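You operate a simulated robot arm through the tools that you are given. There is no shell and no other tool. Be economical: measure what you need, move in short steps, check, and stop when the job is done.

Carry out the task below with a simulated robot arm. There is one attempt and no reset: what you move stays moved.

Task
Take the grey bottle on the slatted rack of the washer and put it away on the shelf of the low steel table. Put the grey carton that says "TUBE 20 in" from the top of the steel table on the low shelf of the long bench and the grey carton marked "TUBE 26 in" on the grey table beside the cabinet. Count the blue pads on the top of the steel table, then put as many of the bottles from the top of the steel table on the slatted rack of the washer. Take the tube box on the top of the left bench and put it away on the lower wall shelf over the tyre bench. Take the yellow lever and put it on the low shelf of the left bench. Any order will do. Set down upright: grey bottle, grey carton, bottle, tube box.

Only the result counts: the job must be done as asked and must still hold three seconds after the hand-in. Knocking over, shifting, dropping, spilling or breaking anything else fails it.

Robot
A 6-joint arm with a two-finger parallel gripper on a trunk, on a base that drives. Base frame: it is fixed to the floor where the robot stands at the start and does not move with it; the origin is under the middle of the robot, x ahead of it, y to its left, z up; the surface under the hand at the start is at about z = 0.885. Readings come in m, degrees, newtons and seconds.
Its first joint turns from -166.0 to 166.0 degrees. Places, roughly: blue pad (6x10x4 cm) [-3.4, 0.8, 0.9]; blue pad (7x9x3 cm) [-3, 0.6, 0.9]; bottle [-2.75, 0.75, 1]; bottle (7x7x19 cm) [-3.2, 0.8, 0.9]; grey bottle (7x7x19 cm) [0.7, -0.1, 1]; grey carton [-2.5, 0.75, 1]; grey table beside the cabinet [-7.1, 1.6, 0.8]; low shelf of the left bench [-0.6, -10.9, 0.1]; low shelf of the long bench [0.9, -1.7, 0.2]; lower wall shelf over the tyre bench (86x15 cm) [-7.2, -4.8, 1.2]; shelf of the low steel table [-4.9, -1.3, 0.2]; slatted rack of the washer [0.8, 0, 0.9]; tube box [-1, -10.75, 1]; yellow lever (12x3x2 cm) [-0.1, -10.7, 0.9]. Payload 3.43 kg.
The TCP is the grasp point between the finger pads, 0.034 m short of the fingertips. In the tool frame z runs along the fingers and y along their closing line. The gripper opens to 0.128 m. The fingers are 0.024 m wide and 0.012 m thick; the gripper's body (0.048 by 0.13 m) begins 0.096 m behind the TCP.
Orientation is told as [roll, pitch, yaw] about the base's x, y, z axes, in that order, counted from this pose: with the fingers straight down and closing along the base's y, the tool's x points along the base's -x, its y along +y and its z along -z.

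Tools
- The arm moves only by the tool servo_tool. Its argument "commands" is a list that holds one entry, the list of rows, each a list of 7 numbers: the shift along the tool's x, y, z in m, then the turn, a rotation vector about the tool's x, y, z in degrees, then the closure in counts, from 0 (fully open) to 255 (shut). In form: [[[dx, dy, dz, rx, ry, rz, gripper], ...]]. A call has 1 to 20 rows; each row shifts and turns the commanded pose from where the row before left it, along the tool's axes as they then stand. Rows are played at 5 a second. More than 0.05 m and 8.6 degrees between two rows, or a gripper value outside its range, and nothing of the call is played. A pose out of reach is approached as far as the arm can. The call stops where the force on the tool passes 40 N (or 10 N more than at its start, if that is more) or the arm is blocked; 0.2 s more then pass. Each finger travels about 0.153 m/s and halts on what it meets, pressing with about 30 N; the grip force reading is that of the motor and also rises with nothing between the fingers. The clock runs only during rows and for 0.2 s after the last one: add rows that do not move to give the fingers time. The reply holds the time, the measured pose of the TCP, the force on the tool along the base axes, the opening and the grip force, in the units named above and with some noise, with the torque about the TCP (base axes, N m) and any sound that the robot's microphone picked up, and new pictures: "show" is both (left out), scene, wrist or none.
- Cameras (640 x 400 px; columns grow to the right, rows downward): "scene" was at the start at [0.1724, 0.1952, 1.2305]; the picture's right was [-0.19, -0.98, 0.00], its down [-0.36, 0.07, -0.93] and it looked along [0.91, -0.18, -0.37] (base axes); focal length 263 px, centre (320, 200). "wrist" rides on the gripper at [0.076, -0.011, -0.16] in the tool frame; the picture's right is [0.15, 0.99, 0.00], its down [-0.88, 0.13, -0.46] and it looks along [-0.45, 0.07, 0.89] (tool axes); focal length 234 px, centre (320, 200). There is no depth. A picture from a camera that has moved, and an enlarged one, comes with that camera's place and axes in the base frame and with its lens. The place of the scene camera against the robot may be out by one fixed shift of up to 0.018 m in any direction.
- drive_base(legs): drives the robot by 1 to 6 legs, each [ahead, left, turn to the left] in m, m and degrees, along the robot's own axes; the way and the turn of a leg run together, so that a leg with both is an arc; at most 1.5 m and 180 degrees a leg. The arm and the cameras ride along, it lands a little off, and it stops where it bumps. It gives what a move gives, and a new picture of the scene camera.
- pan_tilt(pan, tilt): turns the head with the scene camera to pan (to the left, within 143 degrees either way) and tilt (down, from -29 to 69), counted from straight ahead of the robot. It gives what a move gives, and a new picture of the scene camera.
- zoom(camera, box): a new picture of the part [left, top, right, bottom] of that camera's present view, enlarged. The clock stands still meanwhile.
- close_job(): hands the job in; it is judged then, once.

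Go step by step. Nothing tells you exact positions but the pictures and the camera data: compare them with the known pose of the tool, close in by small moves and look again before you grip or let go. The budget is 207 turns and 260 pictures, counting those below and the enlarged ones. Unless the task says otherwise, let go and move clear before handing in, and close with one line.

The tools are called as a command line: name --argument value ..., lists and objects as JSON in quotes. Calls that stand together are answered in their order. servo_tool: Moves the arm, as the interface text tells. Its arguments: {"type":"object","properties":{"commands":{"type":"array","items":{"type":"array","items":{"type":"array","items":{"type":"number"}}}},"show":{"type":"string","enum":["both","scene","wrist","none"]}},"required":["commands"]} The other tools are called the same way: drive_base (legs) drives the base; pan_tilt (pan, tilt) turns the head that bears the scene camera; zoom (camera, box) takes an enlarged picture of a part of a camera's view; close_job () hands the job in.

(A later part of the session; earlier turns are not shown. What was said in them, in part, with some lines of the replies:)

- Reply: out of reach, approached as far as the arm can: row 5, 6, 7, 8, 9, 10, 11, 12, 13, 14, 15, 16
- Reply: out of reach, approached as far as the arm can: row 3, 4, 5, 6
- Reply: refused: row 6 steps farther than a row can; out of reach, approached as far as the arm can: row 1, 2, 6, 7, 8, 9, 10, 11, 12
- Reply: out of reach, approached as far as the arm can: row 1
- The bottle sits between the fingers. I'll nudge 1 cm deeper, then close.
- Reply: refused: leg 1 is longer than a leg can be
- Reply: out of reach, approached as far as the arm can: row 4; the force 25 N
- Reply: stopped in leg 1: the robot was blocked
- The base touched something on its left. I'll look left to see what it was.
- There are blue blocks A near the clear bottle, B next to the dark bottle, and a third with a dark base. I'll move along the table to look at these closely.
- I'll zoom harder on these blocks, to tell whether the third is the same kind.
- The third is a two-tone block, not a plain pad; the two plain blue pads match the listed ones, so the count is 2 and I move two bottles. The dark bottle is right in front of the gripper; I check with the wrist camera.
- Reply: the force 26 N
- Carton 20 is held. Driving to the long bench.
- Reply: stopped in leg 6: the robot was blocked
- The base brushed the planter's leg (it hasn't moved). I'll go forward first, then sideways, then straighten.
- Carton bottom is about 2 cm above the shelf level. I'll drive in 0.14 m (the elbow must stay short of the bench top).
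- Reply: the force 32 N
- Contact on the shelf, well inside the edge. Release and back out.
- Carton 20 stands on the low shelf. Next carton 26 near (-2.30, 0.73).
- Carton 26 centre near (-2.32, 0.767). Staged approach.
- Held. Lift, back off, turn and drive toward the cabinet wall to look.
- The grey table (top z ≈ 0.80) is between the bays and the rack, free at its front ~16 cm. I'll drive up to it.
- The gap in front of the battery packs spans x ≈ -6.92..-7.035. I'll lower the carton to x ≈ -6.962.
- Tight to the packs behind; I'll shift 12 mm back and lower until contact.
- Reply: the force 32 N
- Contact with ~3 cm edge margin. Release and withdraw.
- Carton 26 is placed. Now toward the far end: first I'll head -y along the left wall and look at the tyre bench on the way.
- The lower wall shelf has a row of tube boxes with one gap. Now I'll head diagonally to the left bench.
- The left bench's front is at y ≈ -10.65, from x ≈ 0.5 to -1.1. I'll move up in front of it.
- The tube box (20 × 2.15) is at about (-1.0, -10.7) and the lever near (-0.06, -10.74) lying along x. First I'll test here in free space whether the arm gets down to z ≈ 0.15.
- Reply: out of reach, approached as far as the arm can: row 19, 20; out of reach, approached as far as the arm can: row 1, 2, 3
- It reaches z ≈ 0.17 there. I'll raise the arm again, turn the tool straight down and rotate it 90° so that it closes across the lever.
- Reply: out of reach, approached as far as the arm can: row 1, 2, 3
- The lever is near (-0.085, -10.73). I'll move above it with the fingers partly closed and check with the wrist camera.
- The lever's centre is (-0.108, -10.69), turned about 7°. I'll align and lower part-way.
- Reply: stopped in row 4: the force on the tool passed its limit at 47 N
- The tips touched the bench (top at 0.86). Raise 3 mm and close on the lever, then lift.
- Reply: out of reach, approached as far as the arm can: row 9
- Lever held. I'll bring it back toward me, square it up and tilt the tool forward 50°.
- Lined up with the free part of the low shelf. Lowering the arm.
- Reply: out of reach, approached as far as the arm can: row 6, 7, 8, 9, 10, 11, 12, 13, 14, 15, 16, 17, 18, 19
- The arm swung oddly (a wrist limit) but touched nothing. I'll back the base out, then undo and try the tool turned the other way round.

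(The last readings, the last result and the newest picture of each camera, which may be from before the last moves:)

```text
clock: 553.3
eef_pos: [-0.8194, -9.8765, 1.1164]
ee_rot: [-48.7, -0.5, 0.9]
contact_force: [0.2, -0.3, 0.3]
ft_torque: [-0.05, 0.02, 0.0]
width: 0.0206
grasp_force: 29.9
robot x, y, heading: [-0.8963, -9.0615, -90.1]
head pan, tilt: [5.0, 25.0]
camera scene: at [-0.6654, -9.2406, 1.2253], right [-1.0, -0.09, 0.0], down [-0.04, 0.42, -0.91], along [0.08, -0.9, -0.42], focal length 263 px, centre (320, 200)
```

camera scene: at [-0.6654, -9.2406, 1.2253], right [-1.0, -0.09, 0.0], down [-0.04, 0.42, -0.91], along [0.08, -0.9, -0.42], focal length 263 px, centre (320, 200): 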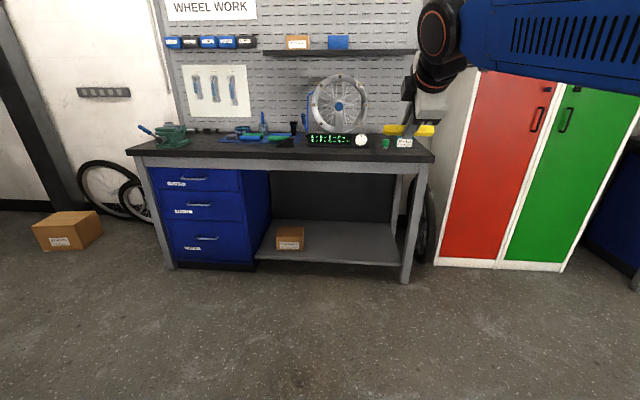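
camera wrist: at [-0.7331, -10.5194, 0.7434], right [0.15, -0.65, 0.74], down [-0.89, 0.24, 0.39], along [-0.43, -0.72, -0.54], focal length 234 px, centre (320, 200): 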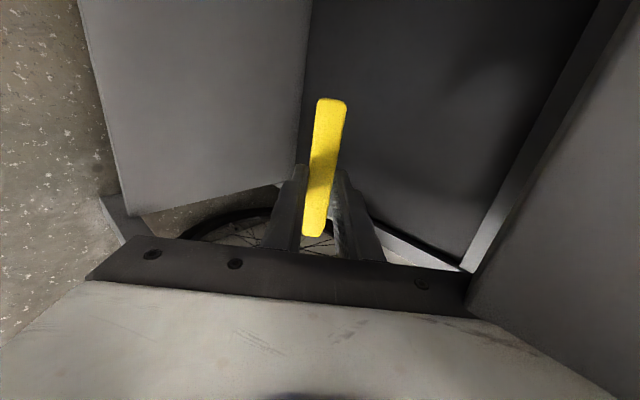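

servo_tool --commands '[[[-0.0046, 0.0256, 0.0383, 0, 0, 0, 255], [-0.0046, 0.0256, 0.0383, 0, 0, 0, 255], [-0.0046, 0.0256, 0.0383, 0, 0, 0, 255], [-0.0046, 0.0256, 0.0383, 0, 0, 0, 255], [-0.0046, 0.0256, 0.0383, 0, 0, 0, 255], [-0.0046, 0.0256, 0.0383, 0, 0, 0, 255], [-0.0046, 0.0256, 0.0383, 0, 0, 0, 255], [-0.0046, 0.0256, 0.0383, 0, 0, 0, 255], [-0.0046, 0.0256, 0.0383, 0, 0, 0, 255], [-0.0046, 0.0256, 0.0383, 0, 0, 0, 255], [-0.0046, 0.0256, 0.0383, 0, 0, 0, 255], [-0.0046, 0.0256, 0.0383, 0, 0, 0, 255], [-0.0046, 0.0256, 0.0383, 0, 0, 0, 255], [-0.0046, 0.0256, 0.0383, 0, 0, 0, 255], [-0.0046, 0.0256, 0.0383, 0, 0, 0, 255], [-0.0046, 0.0256, 0.0383, 0, 0, 0, 255], [-0.0046, 0.0256, 0.0383, 0, 0, 0, 255], [-0.0046, 0.0256, 0.0383, 0, 0, 0, 255], [-0.0046, 0.0256, 0.0383, 0, 0, 0, 255]]]' --show "scene"

```text
clock: 557.3
eef_pos: [-0.7227, -10.1031, 0.2723]
ee_rot: [-48.8, -0.4, 0.8]
contact_force: [0.0, -0.1, 0.8]
ft_torque: [0.05, 0.0, 0.02]
width: 0.0206
grasp_force: 30.0
robot x, y, heading: [-0.8947, -9.062, -90.0]
head pan, tilt: [5.0, 25.0]
camera scene: at [-0.6654, -9.2405, 1.2253], right [-1.0, -0.09, 0.0], down [-0.04, 0.42, -0.91], along [0.08, -0.9, -0.42], focal length 263 px, centre (320, 200)
```

scene: 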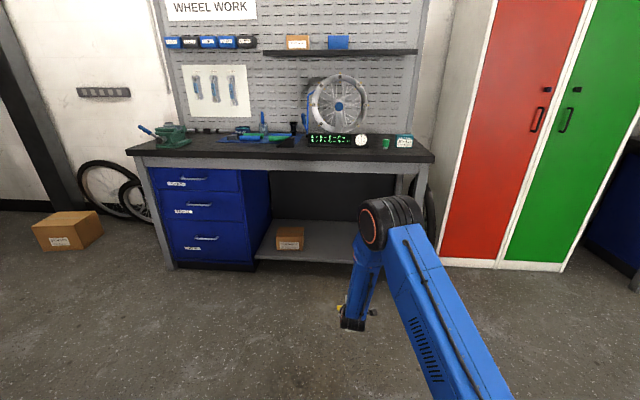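

This way works. Driving in so the lever is about 6–8 cm inside the shelf edge.

drive_base --legs '[[0.55, 0, 0]]'

zoom --camera "wrist" --box '[0, 0, 640, 400]'

```text
clock: 560.4
eef_pos: [-0.7356, -10.6438, 0.273]
ee_rot: [-48.7, -0.4, 0.3]
contact_force: [0.8, 0.4, -0.4]
ft_torque: [0.02, 0.0, -0.03]
width: 0.0207
grasp_force: 30.2
robot x, y, heading: [-0.8981, -9.6012, -90.4]
head pan, tilt: [5.0, 25.0]
camera scene: at [-0.6703, -9.7823, 1.2253], right [-1.0, -0.08, 0.0], down [-0.03, 0.42, -0.91], along [0.07, -0.9, -0.42], focal length 263 px, centre (320, 200)
```

scene: 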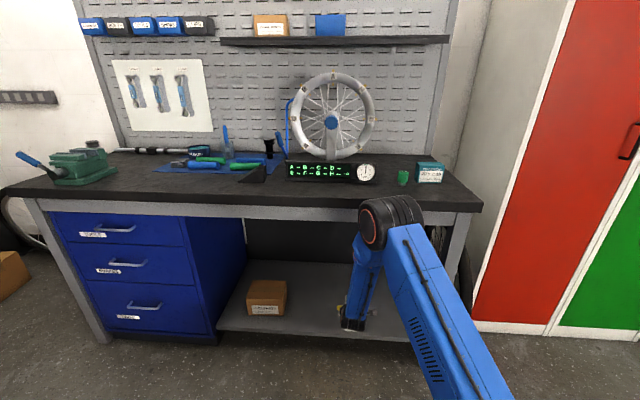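

```text
1.00 times, centred on (320, 200) of wrist (not enlarged: the box is as wide or as high as the picture)
camera zoom: at [-0.8135, -10.5308, 0.3851], right [-0.14, 0.65, -0.74], down [0.88, 0.43, 0.21], along [0.46, -0.62, -0.63], focal length 234 px, centre (320, 200)
```

zoom: 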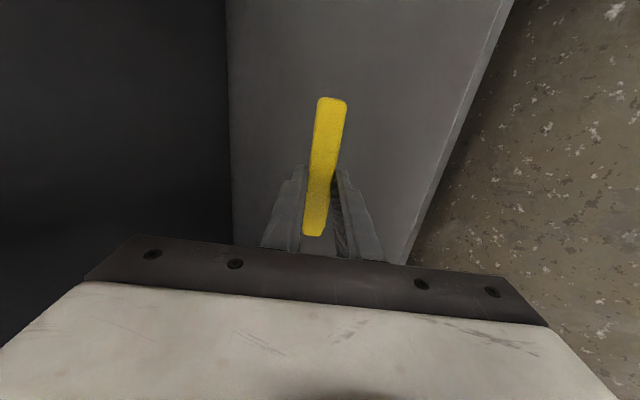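

Over the shelf. Lowering gently.

servo_tool --commands '[[[0, 0.01125, 0.0099, 0, 0, 0, 255], [0, 0.01125, 0.0099, 0, 0, 0, 255], [0, 0.01125, 0.0099, 0, 0, 0, 255], [0, 0.0075, 0.0066, 0, 0, 0, 255], [0, 0, 0, 0, 0, 0, 255]]]' --show "wrist"

```text
clock: 561.6
eef_pos: [-0.736, -10.6451, 0.2178]
ee_rot: [-48.7, -0.5, 0.3]
contact_force: [0.1, 1.3, -0.2]
ft_torque: [0.02, 0.02, 0.0]
width: 0.0204
grasp_force: 30.3
robot x, y, heading: [-0.8954, -9.5994, -90.6]
head pan, tilt: [5.0, 25.0]
camera wrist: at [-0.8131, -10.5318, 0.3298], right [-0.14, 0.65, -0.74], down [0.88, 0.43, 0.21], along [0.46, -0.62, -0.63], focal length 234 px, centre (320, 200)
```

wrist: 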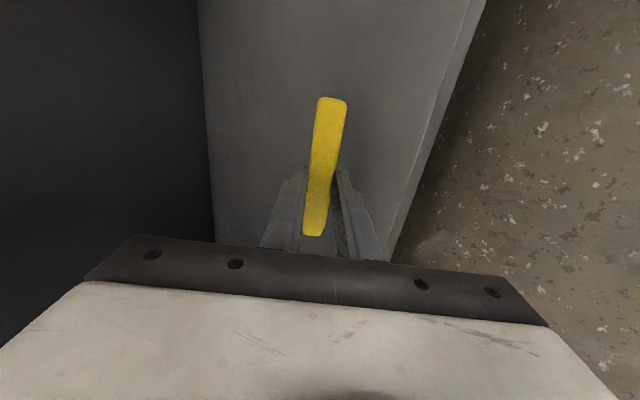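

servo_tool --commands '[[[0, 0.00375, 0.0033, 0, 0, 0, 255], [0, 0.00375, 0.0033, 0, 0, 0, 255], [0, 0.00375, 0.0033, 0, 0, 0, 255], [0, 0.00375, 0.0033, 0, 0, 0, 255], [0, 0, 0, 0, 0, 0, 255]]]' --show "none"

```text
clock: 562.8
eef_pos: [-0.7358, -10.6428, 0.1968]
ee_rot: [-48.7, -0.4, 0.3]
contact_force: [0.2, -0.1, 0.0]
ft_torque: [0.01, 0.03, 0.0]
width: 0.0207
grasp_force: 30.7
robot x, y, heading: [-0.8978, -9.5992, -90.5]
head pan, tilt: [5.0, 25.0]
```

servo_tool --commands '[[[0, 0.00375, 0.0033, 0, 0, 0, 255], [0, 0.00375, 0.0033, 0, 0, 0, 255], [0, 0.00375, 0.0033, 0, 0, 0, 255], [0, 0, 0, 0, 0, 0, 255]]]' --show "none"

```text
clock: 563.8
eef_pos: [-0.7337, -10.6434, 0.1843]
ee_rot: [-48.7, -0.4, 0.3]
contact_force: [-1.2, 6.0, 8.8]
ft_torque: [0.12, 0.13, -0.03]
width: 0.0205
grasp_force: 29.7
robot x, y, heading: [-0.8944, -9.5999, -90.5]
head pan, tilt: [5.0, 25.0]
```

Contact. I'll raise 1.2 cm, open part-way and slide out along the tool axis.

servo_tool --commands '[[[0, -0.009, -0.0079, 0, 0, 0, 255], [0, 0, 0, 0, 0, 0, 200], [0, 0, 0, 0, 0, 0, 150], [0, 0, 0, 0, 0, 0, 150], [0, 0, -0.015, 0, 0, 0, 150], [0, 0, -0.02, 0, 0, 0, 150], [0, 0, -0.02, 0, 0, 0, 150], [0, 0, 0, 0, 0, 0, 150]]]' --show "wrist"

```text
clock: 565.6
eef_pos: [-0.7366, -10.6023, 0.2318]
ee_rot: [-48.6, -0.4, 0.3]
contact_force: [0.2, -0.9, 0.1]
ft_torque: [-0.01, -0.03, -0.03]
width: 0.0527
grasp_force: 0.0
robot x, y, heading: [-0.896, -9.6005, -90.6]
head pan, tilt: [5.0, 25.0]
camera wrist: at [-0.8149, -10.4902, 0.3436], right [-0.14, 0.65, -0.74], down [0.88, 0.43, 0.21], along [0.46, -0.62, -0.63], focal length 234 px, centre (320, 200)
```

wrist: 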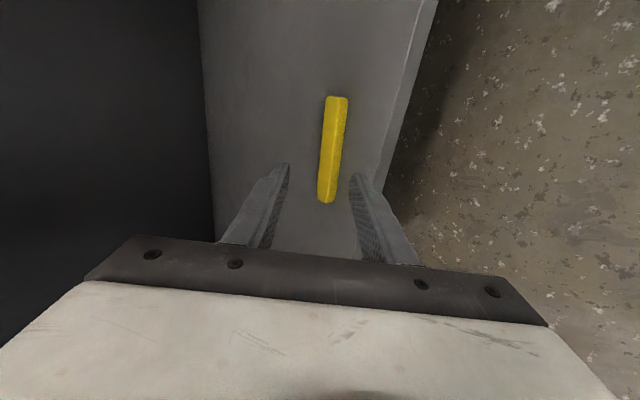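

The lever rests on the shelf. Back out and raise the arm.

drive_base --legs '[[-0.4, 0, 0.5]]'

servo_tool --commands '[[[0, -0.0256, -0.0383, 0, 0, 0, 0], [0, -0.0256, -0.0383, 0, 0, 0, 0], [0, -0.0256, -0.0383, 0, 0, 0, 0], [0, -0.0256, -0.0383, 0, 0, 0, 0], [0, -0.0256, -0.0383, 0, 0, 0, 0], [0, -0.0256, -0.0383, 0, 0, 0, 0], [0, -0.0256, -0.0383, 0, 0, 0, 0], [0, -0.0256, -0.0383, 0, 0, 0, 0], [0, -0.0256, -0.0383, 0, 0, 0, 0], [0, -0.0256, -0.0383, 0, 0, 0, 0], [0, -0.0256, -0.0383, 0, 0, 0, 0], [0, -0.0256, -0.0383, 0, 0, 0, 0], [0, -0.0256, -0.0383, 0, 0, 0, 0], [0, -0.0256, -0.0383, 0, 0, 0, 0], [0, -0.0256, -0.0383, 0, 0, 0, 0], [0, -0.0256, -0.0383, 0, 0, 0, 0], [0, -0.0256, -0.0383, 0, 0, 0, 0], [0, -0.0256, -0.0383, 0, 0, 0, 0], [0, -0.0256, -0.0383, 0, 0, 0, 0]]]' --show "scene"

```text
clock: 568.1
eef_pos: [-0.7368, -10.2077, 0.2318]
ee_rot: [-48.8, -0.3, 0.0]
contact_force: [-0.6, -0.8, 0.0]
ft_torque: [0.0, 0.01, 0.0]
width: 0.0528
grasp_force: 0.1
robot x, y, heading: [-0.8937, -9.2042, -90.9]
head pan, tilt: [5.0, 25.0]
camera scene: at [-0.6658, -9.3866, 1.2253], right [-1.0, -0.07, 0.0], down [-0.03, 0.42, -0.91], along [0.07, -0.9, -0.42], focal length 263 px, centre (320, 200)
```

scene: 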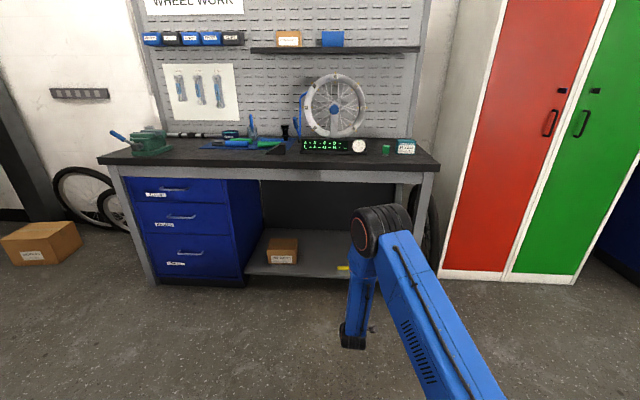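

```text
clock: 572.1
eef_pos: [-0.7451, -9.9811, 1.0771]
ee_rot: [-48.5, -0.4, 0.1]
contact_force: [0.0, -0.6, -0.1]
ft_torque: [-0.01, 0.03, 0.0]
width: 0.1281
grasp_force: 0.0
robot x, y, heading: [-0.8909, -9.2016, -90.8]
head pan, tilt: [5.0, 25.0]
camera scene: at [-0.6658, -9.3867, 1.2253], right [-1.0, -0.07, 0.0], down [-0.03, 0.42, -0.91], along [0.06, -0.9, -0.42], focal length 263 px, centre (320, 200)
```

scene: 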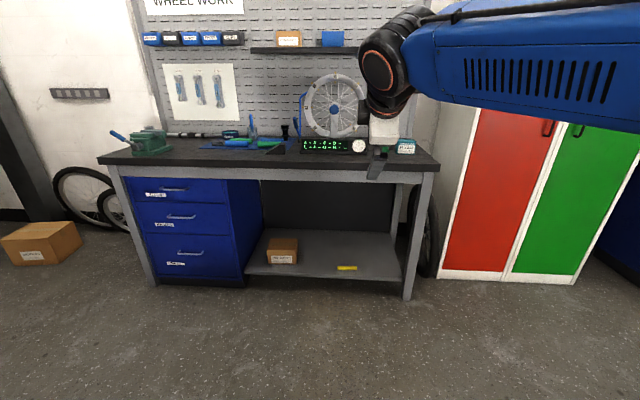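

The lever lies on the low shelf. Now the tube box: I'll turn the tool back to its normal roll and drive up to it.

servo_tool --commands '[[[0, 0, 0, 0, 0, 8.2, 0], [0, 0, 0, 0, 0, 8.2, 0], [0, 0, 0, 0, 0, 8.2, 0], [0, 0, 0, 0, 0, 8.2, 0], [0, 0, 0, 0, 0, 8.2, 0], [0, 0, 0, 0, 0, 8.2, 0], [0, 0, 0, 0, 0, 8.2, 0], [0, 0, 0, 0, 0, 8.2, 0], [0, 0, 0, 0, 0, 8.2, 0], [0, 0, 0, 0, 0, 8.2, 0], [0, 0, 0, 0, 0, 8, 0], [0.0195, 0, -0.0425, 0, -1.5, 0, 0], [0.0195, 0, -0.0425, 0, 0, 0, 0], [0.0195, 0, -0.0425, 0, 0, 0, 0], [0.0195, 0, -0.0425, 0, 0, 0, 0], [0, 0, 0, 0, 0, 0, 0]]]' --show "none"

drive_base --legs '[[0.5, -0.26, 0.8]]'

zoom --camera "wrist" --box '[0, 0, 640, 400]'

```text
clock: 575.5
eef_pos: [-0.7446, -9.7994, 1.1276]
ee_rot: [0.7, -50.2, -90.5]
contact_force: [-0.2, 0.1, 1.1]
ft_torque: [0.0, 0.04, 0.04]
width: 0.1281
grasp_force: 0.0
robot x, y, heading: [-0.8867, -9.2054, -90.8]
head pan, tilt: [5.0, 25.0]
```

```text
clock: 578.8
eef_pos: [-1.004, -10.3073, 1.1262]
ee_rot: [0.7, -50.2, -89.6]
contact_force: [-0.2, 0.5, -0.4]
ft_torque: [0.03, 0.0, -0.02]
width: 0.1281
grasp_force: 0.1
robot x, y, heading: [-1.1614, -9.7131, -89.9]
head pan, tilt: [5.0, 25.0]
camera scene: at [-0.9319, -9.8921, 1.2253], right [-1.0, -0.09, 0.0], down [-0.04, 0.42, -0.91], along [0.08, -0.9, -0.42], focal length 263 px, centre (320, 200)
```

scene: 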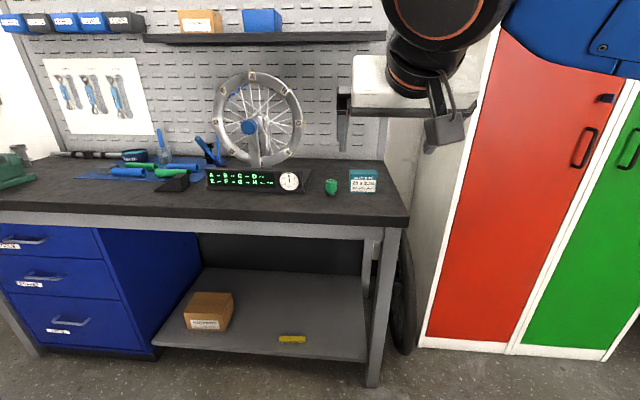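

```text
1.00 times, centred on (320, 200) of wrist (not enlarged: the box is as wide or as high as the picture)
camera zoom: at [-1.0175, -10.1355, 1.1695], right [0.99, 0.11, -0.1], down [0.13, -0.21, 0.97], along [0.08, -0.97, -0.22], focal length 234 px, centre (320, 200)
```

zoom: 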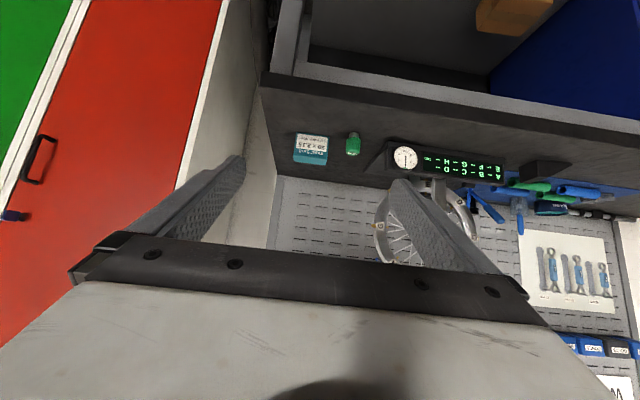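

drive_base --legs '[[0.12, 0, 0]]'

servo_tool --commands '[[[-0.0014, -0.001, 0.0423, 0, 0, 0, 25], [-0.0014, -0.001, 0.0423, 0, 0, 0, 25], [-0.0014, -0.001, 0.0423, 0, 0, 0, 25], [-0.0014, -0.001, 0.0423, 0, 0, 0, 25], [-0.0014, -0.001, 0.0423, 0, 0, 0, 25], [-0.0014, -0.001, 0.0423, 0, 0, 0, 25], [0, 0, 0, 0, 0, 0, 25]]]' --show "wrist"

```text
clock: 580.0
eef_pos: [-1.003, -10.4299, 1.127]
ee_rot: [0.7, -50.2, -89.6]
contact_force: [0.4, -0.1, -0.4]
ft_torque: [-0.03, -0.03, -0.03]
width: 0.128
grasp_force: 0.1
robot x, y, heading: [-1.1611, -9.8355, -90.1]
head pan, tilt: [5.0, 25.0]
camera scene: at [-0.9318, -10.0146, 1.2253], right [-1.0, -0.09, 0.0], down [-0.04, 0.42, -0.91], along [0.08, -0.9, -0.42], focal length 263 px, centre (320, 200)
```

scene: 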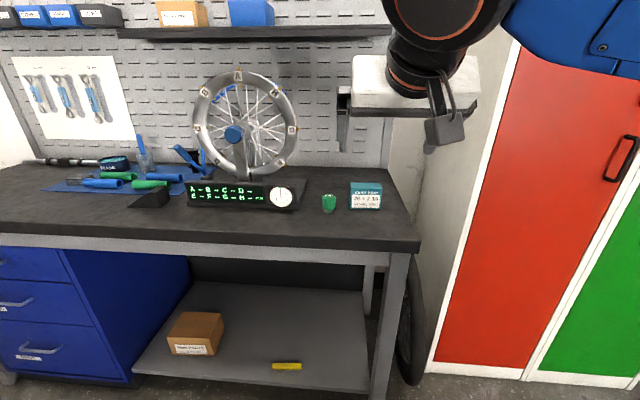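

```text
clock: 581.6
eef_pos: [-1.0078, -10.6276, 0.9701]
ee_rot: [0.7, -50.2, -89.6]
contact_force: [-0.4, -0.4, -0.3]
ft_torque: [-0.01, 0.01, -0.01]
width: 0.1155
grasp_force: 0.1
robot x, y, heading: [-1.1609, -9.8349, -90.0]
head pan, tilt: [5.0, 25.0]
camera wrist: at [-1.0213, -10.4563, 1.0127], right [0.99, 0.11, -0.1], down [0.13, -0.21, 0.97], along [0.08, -0.97, -0.22], focal length 234 px, centre (320, 200)
```

wrist: 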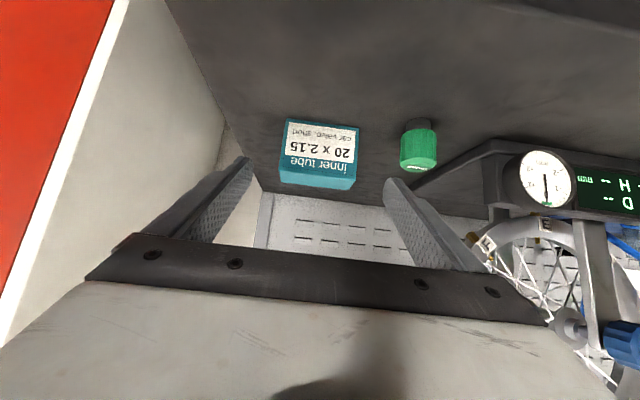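

The tube box is 9.1 × 4 × 7 cm, centre (-1.0055, -10.732). Move in and close.

servo_tool --commands '[[[-0.0023, 0.0006, 0.03, 0, 0, 0, 25], [-0.0023, 0.0006, 0.03, 0, 0, 0, 25], [-0.0023, 0.0006, 0.03, 0, 0, 0, 25], [-0.0023, 0.0006, 0.03, 0, 0, 0, 25], [0, 0, 0, 0, 0, 0, 25], [0, 0, 0, 0, 0, 0, 60], [0, 0, 0, 0, 0, 0, 100], [0, 0, 0, 0, 0, 0, 180], [0, 0, 0, 0, 0, 0, 255], [0, 0, 0, 0, 0, 0, 255]]]' --show "wrist"

```text
clock: 583.9
eef_pos: [-0.9997, -10.7274, 0.9012]
ee_rot: [0.8, -50.2, -89.6]
contact_force: [0.6, -0.7, -0.1]
ft_torque: [0.01, 0.07, 0.01]
width: 0.0897
grasp_force: 30.5
robot x, y, heading: [-1.1634, -9.8385, -90.0]
head pan, tilt: [5.0, 25.0]
camera wrist: at [-1.015, -10.5553, 0.9437], right [0.99, 0.11, -0.1], down [0.13, -0.21, 0.97], along [0.08, -0.97, -0.22], focal length 234 px, centre (320, 200)
```

wrist: 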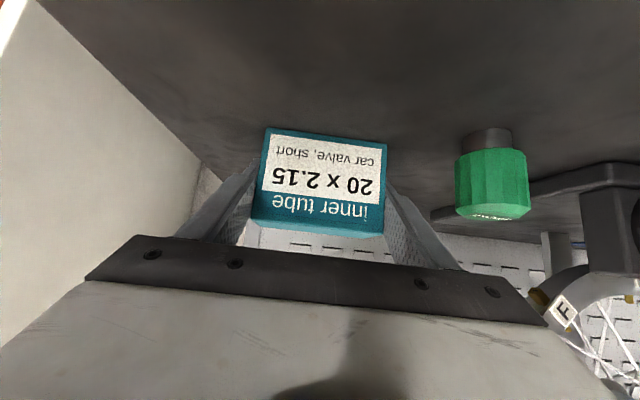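

Gripped. Lift, draw back, and drive back along the diagonal to the tyre bench.

servo_tool --commands '[[[-0.019, 0, -0.016, 0, 0, 0, 255], [-0.0383, 0, -0.0322, 0, 0, 0, 255], [-0.0383, 0, -0.0322, 0, 0, 0, 255], [-0.0383, 0, -0.0322, 0, 0, 0, 255], [-0.0383, 0, -0.0322, 0, 0, 0, 255], [-0.0383, 0, -0.0322, 0, 0, 0, 255], [0.032, 0, -0.0383, 0, 0, 0, 255], [0.032, 0, -0.0383, 0, 0, 0, 255], [0.032, 0, -0.0383, 0, 0, 0, 255], [0.032, 0, -0.0383, 0, 0, 0, 255], [0.032, 0, -0.0383, 0, 0, 0, 255], [0.032, 0, -0.0383, 0, 0, 0, 255], [0, 0, 0, 0, 0, 0, 255]]]' --show "none"

drive_base --legs '[[-0.4, 0, 0], [0, 0, -135], [1.45, 0, 0], [1.45, 0, 0], [1.45, 0, 0], [1.4, 0, 0]]'

drive_base --legs '[[0, 0, 45]]'

pan_tilt --pan -10 --tilt 8

```text
clock: 586.6
eef_pos: [-1.0094, -10.4249, 1.1749]
ee_rot: [0.7, -50.1, -89.7]
contact_force: [0.2, 0.1, -1.0]
ft_torque: [0.0, 0.0, -0.01]
width: 0.0896
grasp_force: 29.8
robot x, y, heading: [-1.1599, -9.8389, -89.8]
head pan, tilt: [5.0, 25.0]
```

```text
clock: 621.8
eef_pos: [-5.6133, -4.8951, 1.175]
ee_rot: [0.7, -50.3, 134.0]
contact_force: [-0.5, 0.3, -1.2]
ft_torque: [0.0, 0.0, -0.02]
width: 0.0897
grasp_force: 30.5
robot x, y, heading: [-5.097, -5.2173, 133.3]
head pan, tilt: [5.0, 25.0]
camera scene: at [-5.3799, -5.2572, 1.2253], right [0.66, 0.75, 0.0], down [0.32, -0.28, -0.91], along [-0.68, 0.6, -0.42], focal length 263 px, centre (320, 200)
```

scene: 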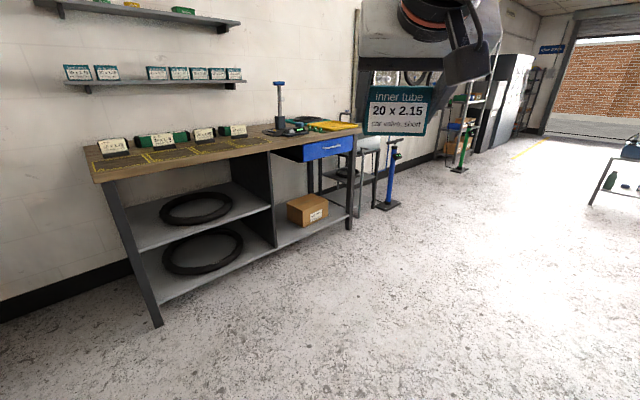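

```text
clock: 624.3
eef_pos: [-5.6898, -5.3565, 1.1747]
ee_rot: [0.7, -50.2, 179.2]
contact_force: [0.5, -0.4, -1.3]
ft_torque: [0.03, -0.02, -0.02]
width: 0.0896
grasp_force: 30.2
robot x, y, heading: [-5.0972, -5.2178, 178.7]
head pan, tilt: [5.0, 25.0]
camera scene: at [-5.273, -5.4486, 1.2253], right [-0.07, 1.0, 0.0], down [0.42, 0.03, -0.91], along [-0.9, -0.06, -0.42], focal length 263 px, centre (320, 200)
```

scene: 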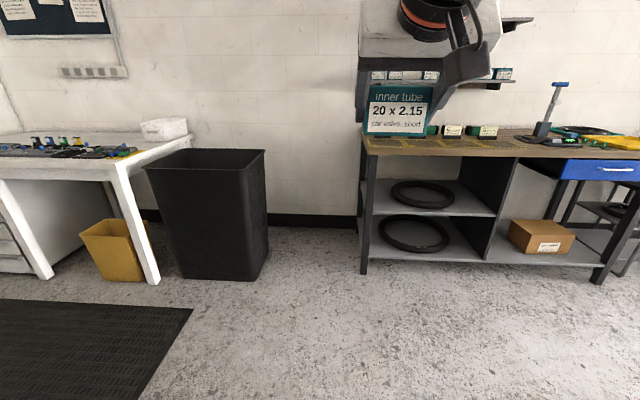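

```text
clock: 625.1
eef_pos: [-5.6905, -5.3566, 1.1756]
ee_rot: [0.8, -50.3, 179.2]
contact_force: [-0.4, -0.2, -1.9]
ft_torque: [0.0, -0.02, -0.02]
width: 0.0898
grasp_force: 29.8
robot x, y, heading: [-5.0937, -5.2159, 178.7]
head pan, tilt: [-10.0, 8.0]
camera scene: at [-5.2719, -5.4246, 1.2528], right [0.19, 0.98, 0.0], down [0.14, -0.03, -0.99], along [-0.97, 0.19, -0.14], focal length 263 px, centre (320, 200)
```

scene: 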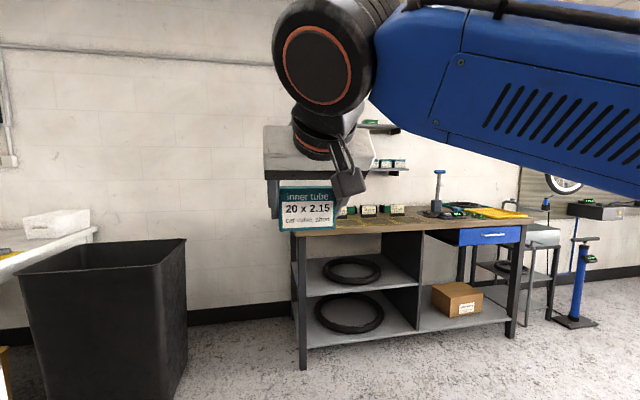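

Shelf at z ≈ 1.2, gap centre at y ≈ -4.98. I'll go closer and zoom in on it.

drive_base --legs '[[0.75, -0.4, 1.3]]'

servo_tool --commands '[[[-0.0383, 0, -0.0322, 0, 0, 0, 255], [-0.0383, 0, -0.0322, 0, 0, 0, 255], [-0.0383, 0, -0.0322, 0, 0, 0, 255], [0, 0, 0, 0, 0, 0, 255]]]' --show "none"

pan_tilt --pan 8 --tilt 0

```text
clock: 629.6
eef_pos: [-6.4403, -4.9707, 1.1764]
ee_rot: [0.7, -50.2, -178.6]
contact_force: [-0.2, -0.7, -0.9]
ft_torque: [0.03, -0.03, 0.0]
width: 0.0899
grasp_force: 30.1
robot x, y, heading: [-5.8537, -4.8086, -178.8]
head pan, tilt: [-10.0, 8.0]
camera scene: at [-6.0203, -5.0229, 1.2529], right [0.16, 0.99, 0.0], down [0.14, -0.02, -0.99], along [-0.98, 0.16, -0.14], focal length 263 px, centre (320, 200)
```

scene: 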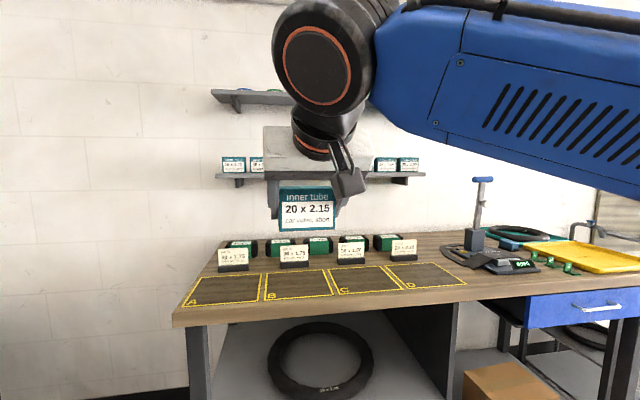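

```text
clock: 630.6
eef_pos: [-6.4387, -4.9688, 1.3281]
ee_rot: [0.7, -50.0, -178.8]
contact_force: [0.3, -0.2, -1.1]
ft_torque: [0.01, -0.01, -0.03]
width: 0.0895
grasp_force: 30.1
robot x, y, heading: [-5.8558, -4.8111, -179.1]
head pan, tilt: [-10.0, 8.0]
```

```text
clock: 631.5
eef_pos: [-6.4392, -4.9698, 1.3278]
ee_rot: [0.7, -50.2, -178.7]
contact_force: [-0.4, 0.1, -1.6]
ft_torque: [-0.02, -0.02, 0.01]
width: 0.0897
grasp_force: 30.0
robot x, y, heading: [-5.8539, -4.8048, -179.3]
head pan, tilt: [8.0, 0.0]
camera scene: at [-6.0178, -5.0515, 1.2656], right [-0.15, 0.99, 0.0], down [0.0, 0.0, -1.0], along [-0.99, -0.15, 0.0], focal length 263 px, centre (320, 200)
```

scene: 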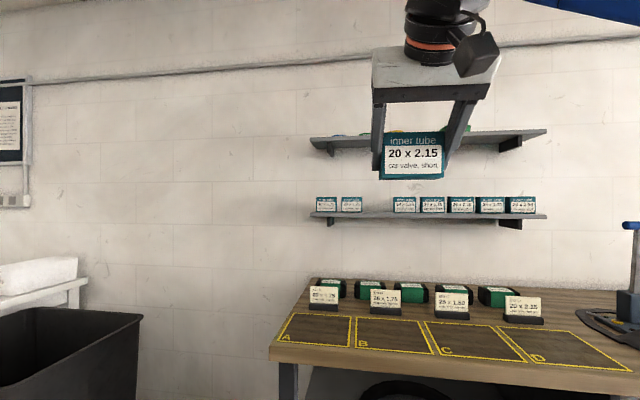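

zoom --camera "scene" --box '[300, 170, 560, 240]'

zoom --camera "wrist" --box '[0, 0, 640, 400]'

```text
2.46 times, centred on (430, 205) of scene
camera zoom: at [-6.0178, -5.0515, 1.2656], right [-0.15, 0.99, 0.0], down [0.0, 0.0, -1.0], along [-0.99, -0.15, 0.0], focal length 647 px, centre (49, 188)
```

zoom: 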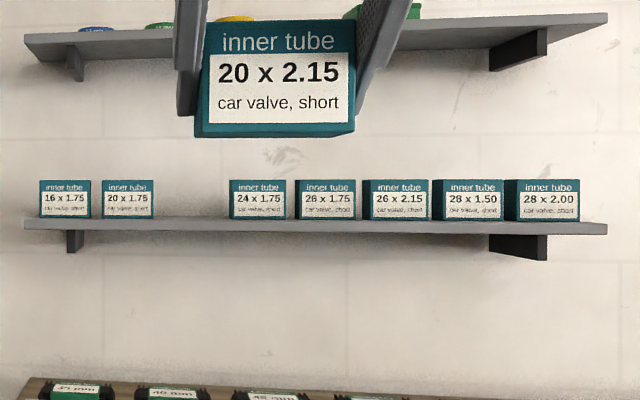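

```text
1.00 times, centred on (320, 200) of wrist (not enlarged: the box is as wide or as high as the picture)
camera zoom: at [-6.2674, -4.9517, 1.371], right [0.13, -0.99, -0.1], down [-0.21, -0.13, 0.97], along [-0.97, -0.1, -0.22], focal length 234 px, centre (320, 200)
```

zoom: 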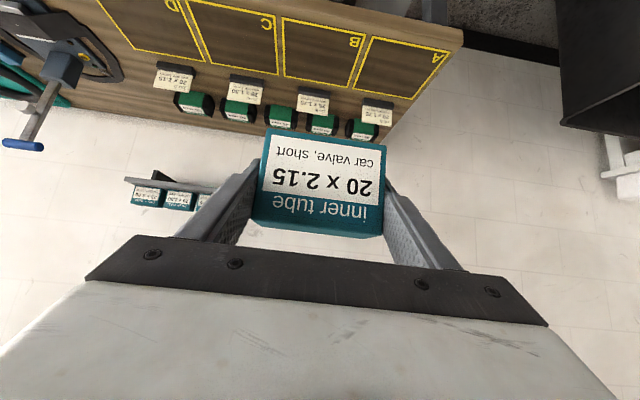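

The gap is ~12.5 cm and my box 9 cm, so with fingers (1.2 cm each) there are ~5 mm to spare per side. I'll drive nearer and view it with the wrist camera from above.

drive_base --legs '[[0.28, 0, -1.2]]'

servo_tool --commands '[[[-0.0383, 0, -0.0322, 0, 0, 0, 255], [-0.0383, 0, -0.0322, 0, 0, 0, 255], [-0.02, 0, 0.024, 0, 0, 0, 255], [-0.02, 0, 0.024, 0, 0, 0, 255], [0, 0, 0, 0, 0, 0, 255]]]' --show "both"

```text
clock: 633.4
eef_pos: [-6.728, -4.9562, 1.3281]
ee_rot: [0.7, -50.2, 180.0]
contact_force: [0.8, 0.7, -2.0]
ft_torque: [-0.01, 0.0, -0.01]
width: 0.0896
grasp_force: 29.4
robot x, y, heading: [-6.14, -4.8086, 179.8]
head pan, tilt: [8.0, 0.0]
camera scene: at [-6.3091, -5.049, 1.2657], right [-0.13, 0.99, 0.0], down [0.0, 0.0, -1.0], along [-0.99, -0.13, 0.0], focal length 263 px, centre (320, 200)
```

scene: 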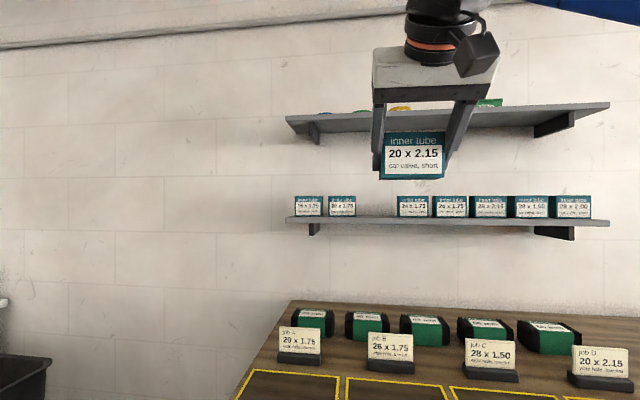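

```text
clock: 634.6
eef_pos: [-6.7912, -4.9572, 1.4284]
ee_rot: [0.7, -50.0, -179.9]
contact_force: [-0.2, 0.6, -1.5]
ft_torque: [0.01, 0.0, 0.04]
width: 0.0897
grasp_force: 29.7
robot x, y, heading: [-6.1408, -4.8057, 179.3]
head pan, tilt: [8.0, 0.0]
camera scene: at [-6.3091, -5.049, 1.2657], right [-0.13, 0.99, 0.0], down [0.0, 0.0, -1.0], along [-0.99, -0.13, 0.0], focal length 263 px, centre (320, 200)
camera wrist: at [-6.6189, -4.9433, 1.4713], right [0.1, -0.99, -0.1], down [-0.21, -0.12, 0.97], along [-0.97, -0.08, -0.22], focal length 234 px, centre (320, 200)
```

scene: 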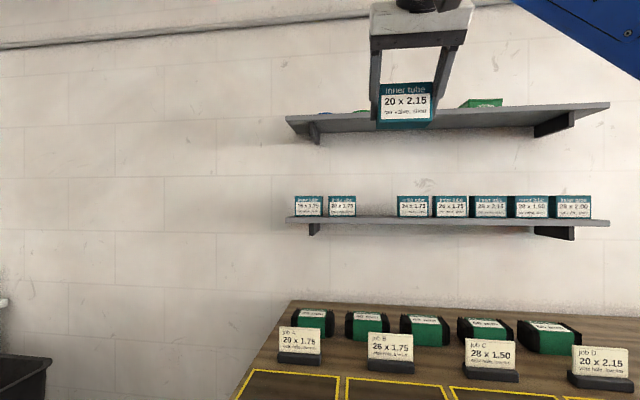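
wrist: 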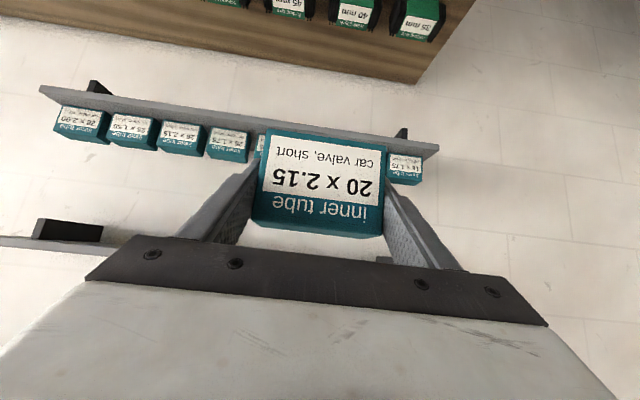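

zoom --camera "wrist" --box '[30, 70, 270, 190]'

zoom --camera "scene" --box '[280, 180, 480, 240]'

```text
2.67 times, centred on (150, 130) of wrist
camera zoom: at [-6.6189, -4.9433, 1.4713], right [0.1, -0.99, -0.1], down [-0.21, -0.12, 0.97], along [-0.97, -0.08, -0.22], focal length 624 px, centre (773, 387)
```

zoom: 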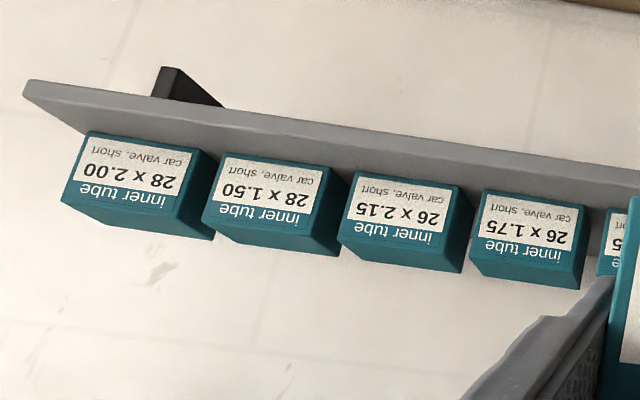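

```text
3.20 times, centred on (380, 210) of scene
camera zoom: at [-6.3091, -5.049, 1.2657], right [-0.13, 0.99, 0.0], down [0.0, 0.0, -1.0], along [-0.99, -0.13, 0.0], focal length 841 px, centre (128, 168)
```

zoom: 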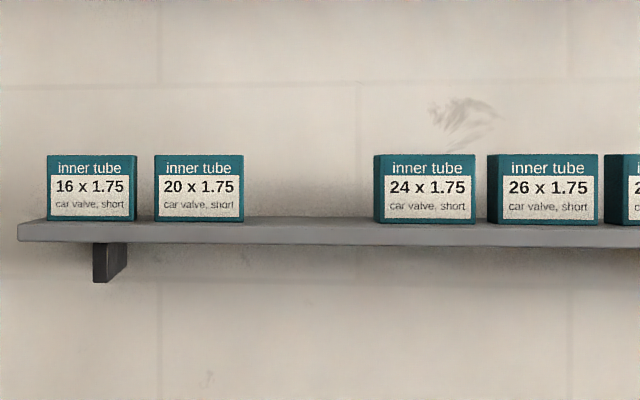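

The boxes sit toward the back of the shelf, leaving about 7 cm free in front; gap centre y ≈ -4.966. I'll move closer and look again just before the shelf.

drive_base --legs '[[0.14, 0, 0]]'

servo_tool --commands '[[[0.0016, 0, 0.038, 0, 0, 0, 255], [0.0016, 0, 0.038, 0, 0, 0, 255], [0.0016, 0, 0.038, 0, 0, 0, 255], [0.0016, 0, 0.038, 0, 0, 0, 255], [0.0016, 0, 0.03, 0, 0, 0, 255], [0, 0, 0, 0, 0, 0, 255]]]' --show "both"

```text
clock: 636.0
eef_pos: [-6.9229, -4.9562, 1.4265]
ee_rot: [0.4, -50.0, -179.6]
contact_force: [0.1, -1.0, -1.3]
ft_torque: [-0.02, -0.01, 0.0]
width: 0.0899
grasp_force: 30.3
robot x, y, heading: [-6.2747, -4.8084, 179.5]
head pan, tilt: [8.0, 0.0]
stopped in leg 1: the robot was blocked; the commanded pose is now the measured one
camera scene: at [-6.4413, -5.0468, 1.2657], right [-0.13, 0.99, 0.0], down [0.0, 0.0, -1.0], along [-0.99, -0.13, 0.0], focal length 263 px, centre (320, 200)
```

scene: 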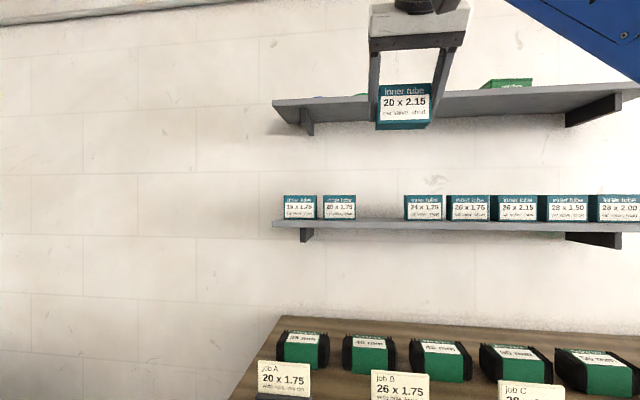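

```text
clock: 637.4
eef_pos: [-7.0563, -4.9569, 1.3052]
ee_rot: [0.5, -50.0, -179.9]
contact_force: [-0.1, 0.4, -1.9]
ft_torque: [-0.05, 0.01, -0.01]
width: 0.0897
grasp_force: 29.8
robot x, y, heading: [-6.2697, -4.8067, 179.6]
head pan, tilt: [8.0, 0.0]
camera scene: at [-6.4413, -5.0468, 1.2657], right [-0.13, 0.99, 0.0], down [0.0, 0.0, -1.0], along [-0.99, -0.13, 0.0], focal length 263 px, centre (320, 200)
camera wrist: at [-6.886, -4.9436, 1.3485], right [0.1, -0.99, -0.11], down [-0.21, -0.13, 0.97], along [-0.97, -0.08, -0.23], focal length 234 px, centre (320, 200)
```

scene: 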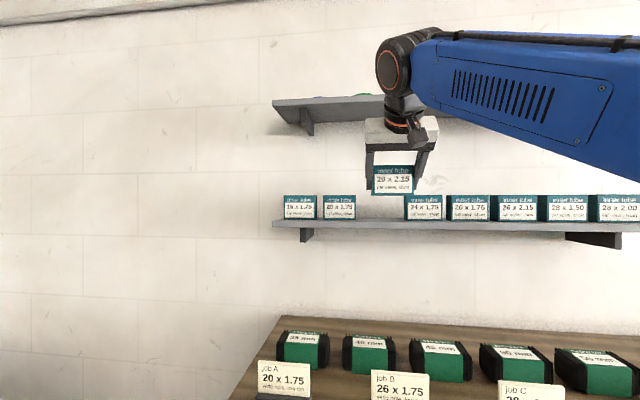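
wrist: 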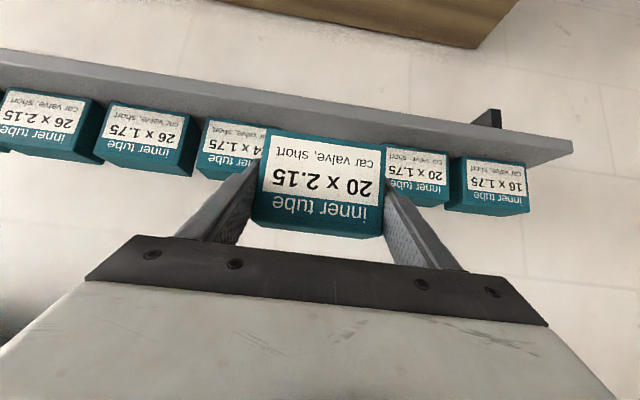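

zoom --camera "wrist" --box '[0, 40, 280, 215]'

zoom --camera "wrist" --box '[360, 90, 600, 240]'

```text
2.29 times, centred on (140, 128) of wrist
camera zoom: at [-6.886, -4.9436, 1.3485], right [0.1, -0.99, -0.11], down [-0.21, -0.13, 0.97], along [-0.97, -0.08, -0.23], focal length 535 px, centre (731, 366)
```

zoom: 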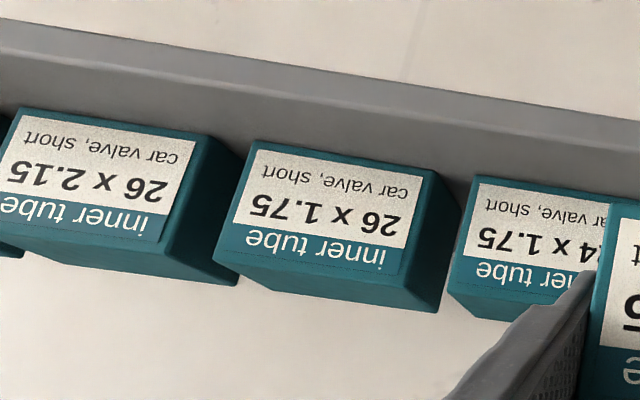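

```text
2.67 times, centred on (480, 165) of wrist
camera zoom: at [-6.886, -4.9436, 1.3485], right [0.1, -0.99, -0.11], down [-0.21, -0.13, 0.97], along [-0.97, -0.08, -0.23], focal length 624 px, centre (-107, 293)
```

zoom: 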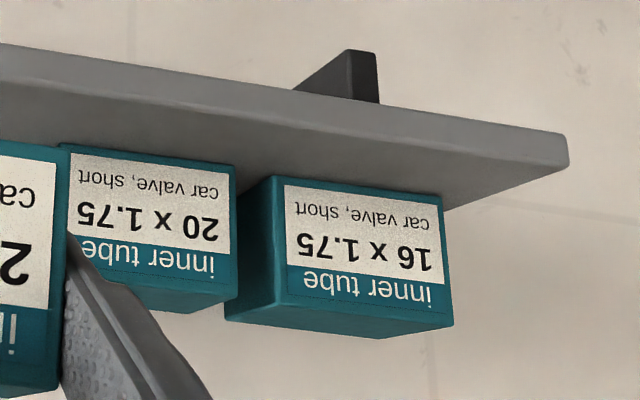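

Measured: shelf top z ≈ 1.193, edge x ≈ -7.122, neighbours' fronts x ≈ -7.167, gap y -5.043…-4.903. I'll bring the box in above its spot.

servo_tool --commands '[[[0, 0.008, 0, 0, 0, 0, 255], [0, 0.008, 0, 0, 0, 0, 255], [-0.0088, 0, 0.0299, 0, 0, 0, 255], [-0.0088, 0, 0.0299, 0, 0, 0, 255], [-0.0088, 0, 0.0299, 0, 0, 0, 255], [-0.0088, 0, 0.0299, 0, 0, 0, 255], [0, 0, 0, 0, 0, 0, 255]]]' --show "both"

```text
clock: 639.0
eef_pos: [-7.1731, -4.9766, 1.2517]
ee_rot: [0.4, -50.0, -179.9]
contact_force: [-0.5, -0.5, -1.3]
ft_torque: [0.02, -0.03, 0.04]
width: 0.0898
grasp_force: 29.8
robot x, y, heading: [-6.2715, -4.8074, 179.5]
head pan, tilt: [8.0, 0.0]
camera scene: at [-6.4413, -5.0468, 1.2657], right [-0.13, 0.99, 0.0], down [0.0, 0.0, -1.0], along [-0.99, -0.13, 0.0], focal length 263 px, centre (320, 200)
camera wrist: at [-7.0015, -4.9624, 1.2956], right [0.1, -0.99, -0.11], down [-0.21, -0.13, 0.97], along [-0.97, -0.08, -0.23], focal length 234 px, centre (320, 200)
```

scene: 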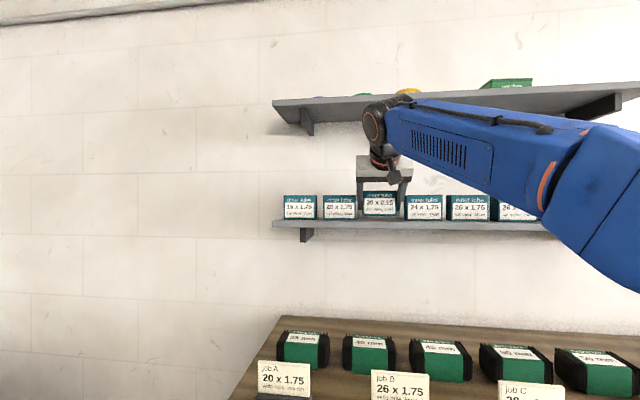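
wrist: 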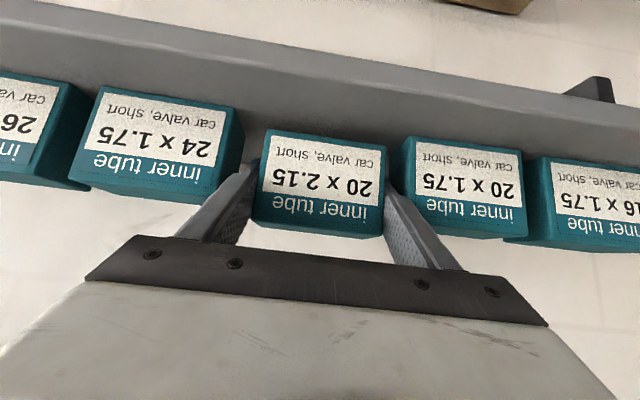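

The box is in the gap, slightly close to the right neighbour; shift 4 mm and lower.

servo_tool --commands '[[[0, -0.004, 0, 0, 0, 0, 255], [0.0046, 0, 0.0039, 0, 0, 0, 255], [0.0038, 0, 0.0032, 0, 0, 0, 255], [0, 0, 0, 0, 0, 0, 255]]]' --show "wrist"

```text
clock: 640.0
eef_pos: [-7.1713, -4.973, 1.2435]
ee_rot: [0.5, -50.1, -179.9]
contact_force: [0.5, -0.6, -1.7]
ft_torque: [0.0, -0.04, -0.01]
width: 0.09
grasp_force: 29.8
robot x, y, heading: [-6.2719, -4.8109, 179.6]
head pan, tilt: [8.0, 0.0]
camera wrist: at [-7.0016, -4.9588, 1.2858], right [0.1, -0.99, -0.11], down [-0.21, -0.13, 0.97], along [-0.97, -0.08, -0.23], focal length 234 px, centre (320, 200)
```

wrist: 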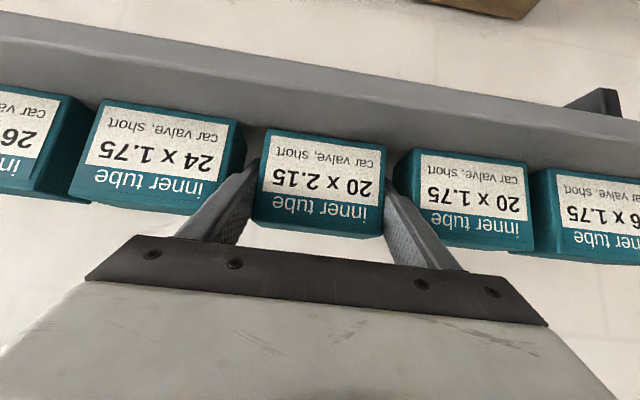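

servo_tool --commands '[[[0.0031, 0, 0.0026, 0, 0, 0, 255], [0.0031, 0, 0.0026, 0, 0, 0, 255], [0, 0, 0, 0, 0, 0, 255]]]' --show "none"

```text
clock: 640.8
eef_pos: [-7.1708, -4.9721, 1.2362]
ee_rot: [0.7, -50.2, -179.7]
contact_force: [0.3, -6.1, 29.4]
ft_torque: [0.47, 0.13, 0.41]
width: 0.0903
grasp_force: 30.0
robot x, y, heading: [-6.2715, -4.8094, 179.7]
head pan, tilt: [8.0, 0.0]
```

Contact with the shelf. Ease up 2 mm, open slightly and look.

servo_tool --commands '[[[-0.0015, 0, -0.0013, 0, 0, 0, 255], [0, 0, 0, 0, 0, 0, 75], [0, 0, 0, 0, 0, 0, 65], [0, 0, 0, 0, 0, 0, 58], [0, 0, 0, 0, 0, 0, 58]]]' --show "wrist"

```text
clock: 642.0
eef_pos: [-7.1726, -4.9715, 1.2357]
ee_rot: [0.5, -50.0, -179.8]
contact_force: [-0.7, 1.2, -0.3]
ft_torque: [0.02, -0.03, -0.01]
width: 0.0987
grasp_force: 0.0
robot x, y, heading: [-6.2745, -4.8071, 179.7]
head pan, tilt: [8.0, 0.0]
camera wrist: at [-7.001, -4.9588, 1.28], right [0.1, -0.99, -0.11], down [-0.22, -0.13, 0.97], along [-0.97, -0.08, -0.23], focal length 234 px, centre (320, 200)
```

wrist: 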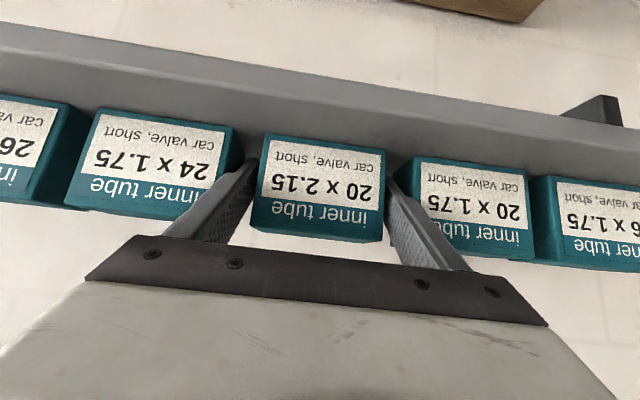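

Released without touching the neighbours. Withdraw straight back.

servo_tool --commands '[[[0.0128, 0, -0.0153, 0, 0, 0, 58], [0.019, 0, -0.023, 0, 0, 0, 58], [0.032, 0, -0.0383, 0, 0, 0, 58], [0.032, 0, -0.0383, 0, 0, 0, 58], [0.032, 0, -0.0383, 0, 0, 0, 58], [0.032, 0, -0.0383, 0, 0, 0, 58], [0, 0, 0, 0, 0, 0, 0]]]' --show "wrist"

drive_base --legs '[[-0.4, 0, 0]]'

zoom --camera "scene" --box '[270, 170, 590, 400]'

```text
clock: 643.6
eef_pos: [-6.9204, -4.9716, 1.235]
ee_rot: [0.5, -50.0, -179.7]
contact_force: [-1.5, 0.1, 0.8]
ft_torque: [0.0, 0.03, 0.04]
width: 0.128
grasp_force: 0.0
robot x, y, heading: [-6.2709, -4.8118, 179.7]
head pan, tilt: [8.0, 0.0]
camera wrist: at [-6.7504, -4.958, 1.2781], right [0.1, -0.99, -0.11], down [-0.21, -0.13, 0.97], along [-0.97, -0.08, -0.23], focal length 234 px, centre (320, 200)
```

wrist: 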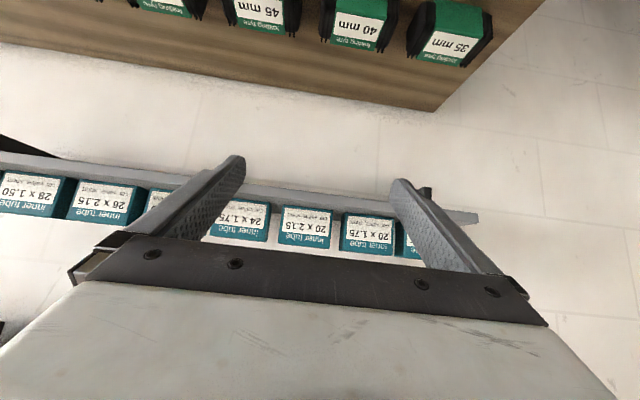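

```text
clock: 646.1
eef_pos: [-6.517, -4.976, 1.2354]
ee_rot: [0.5, -50.0, -179.4]
contact_force: [0.1, 0.0, 0.4]
ft_torque: [0.0, 0.0, -0.02]
width: 0.1279
grasp_force: 0.0
robot x, y, heading: [-5.8701, -4.8096, -180.1]
head pan, tilt: [8.0, 0.0]
camera scene: at [-6.0362, -5.0486, 1.2657], right [-0.14, 0.99, 0.0], down [0.0, 0.0, -1.0], along [-0.99, -0.14, 0.0], focal length 263 px, centre (320, 200)
```

scene: 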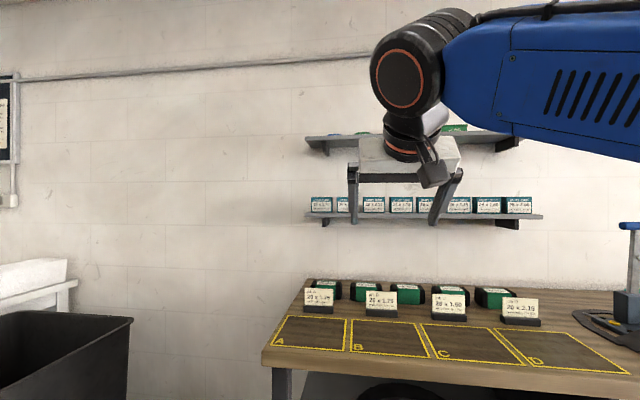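

```text
1.74 times, centred on (430, 285) of scene
camera zoom: at [-6.0362, -5.0486, 1.2657], right [-0.14, 0.99, 0.0], down [0.0, 0.0, -1.0], along [-0.99, -0.14, 0.0], focal length 457 px, centre (129, 52)
```

zoom: 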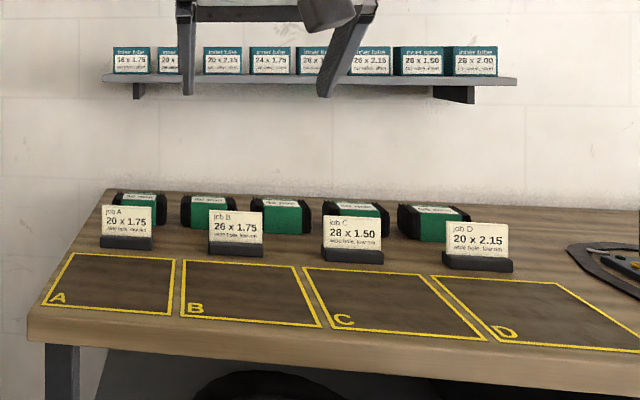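

Every object is in place: the tube box stands in the row on the lower wall shelf with its neighbours untouched, and the gripper is clear. I'm handing in the job now.

close_job

```text
The job is handed in.
```

I moved everything you asked for, and the job is handed in. The two bottles on the rack rest on my count of two blue pads; I left out a two-tone blue block with a dark base on the same table.
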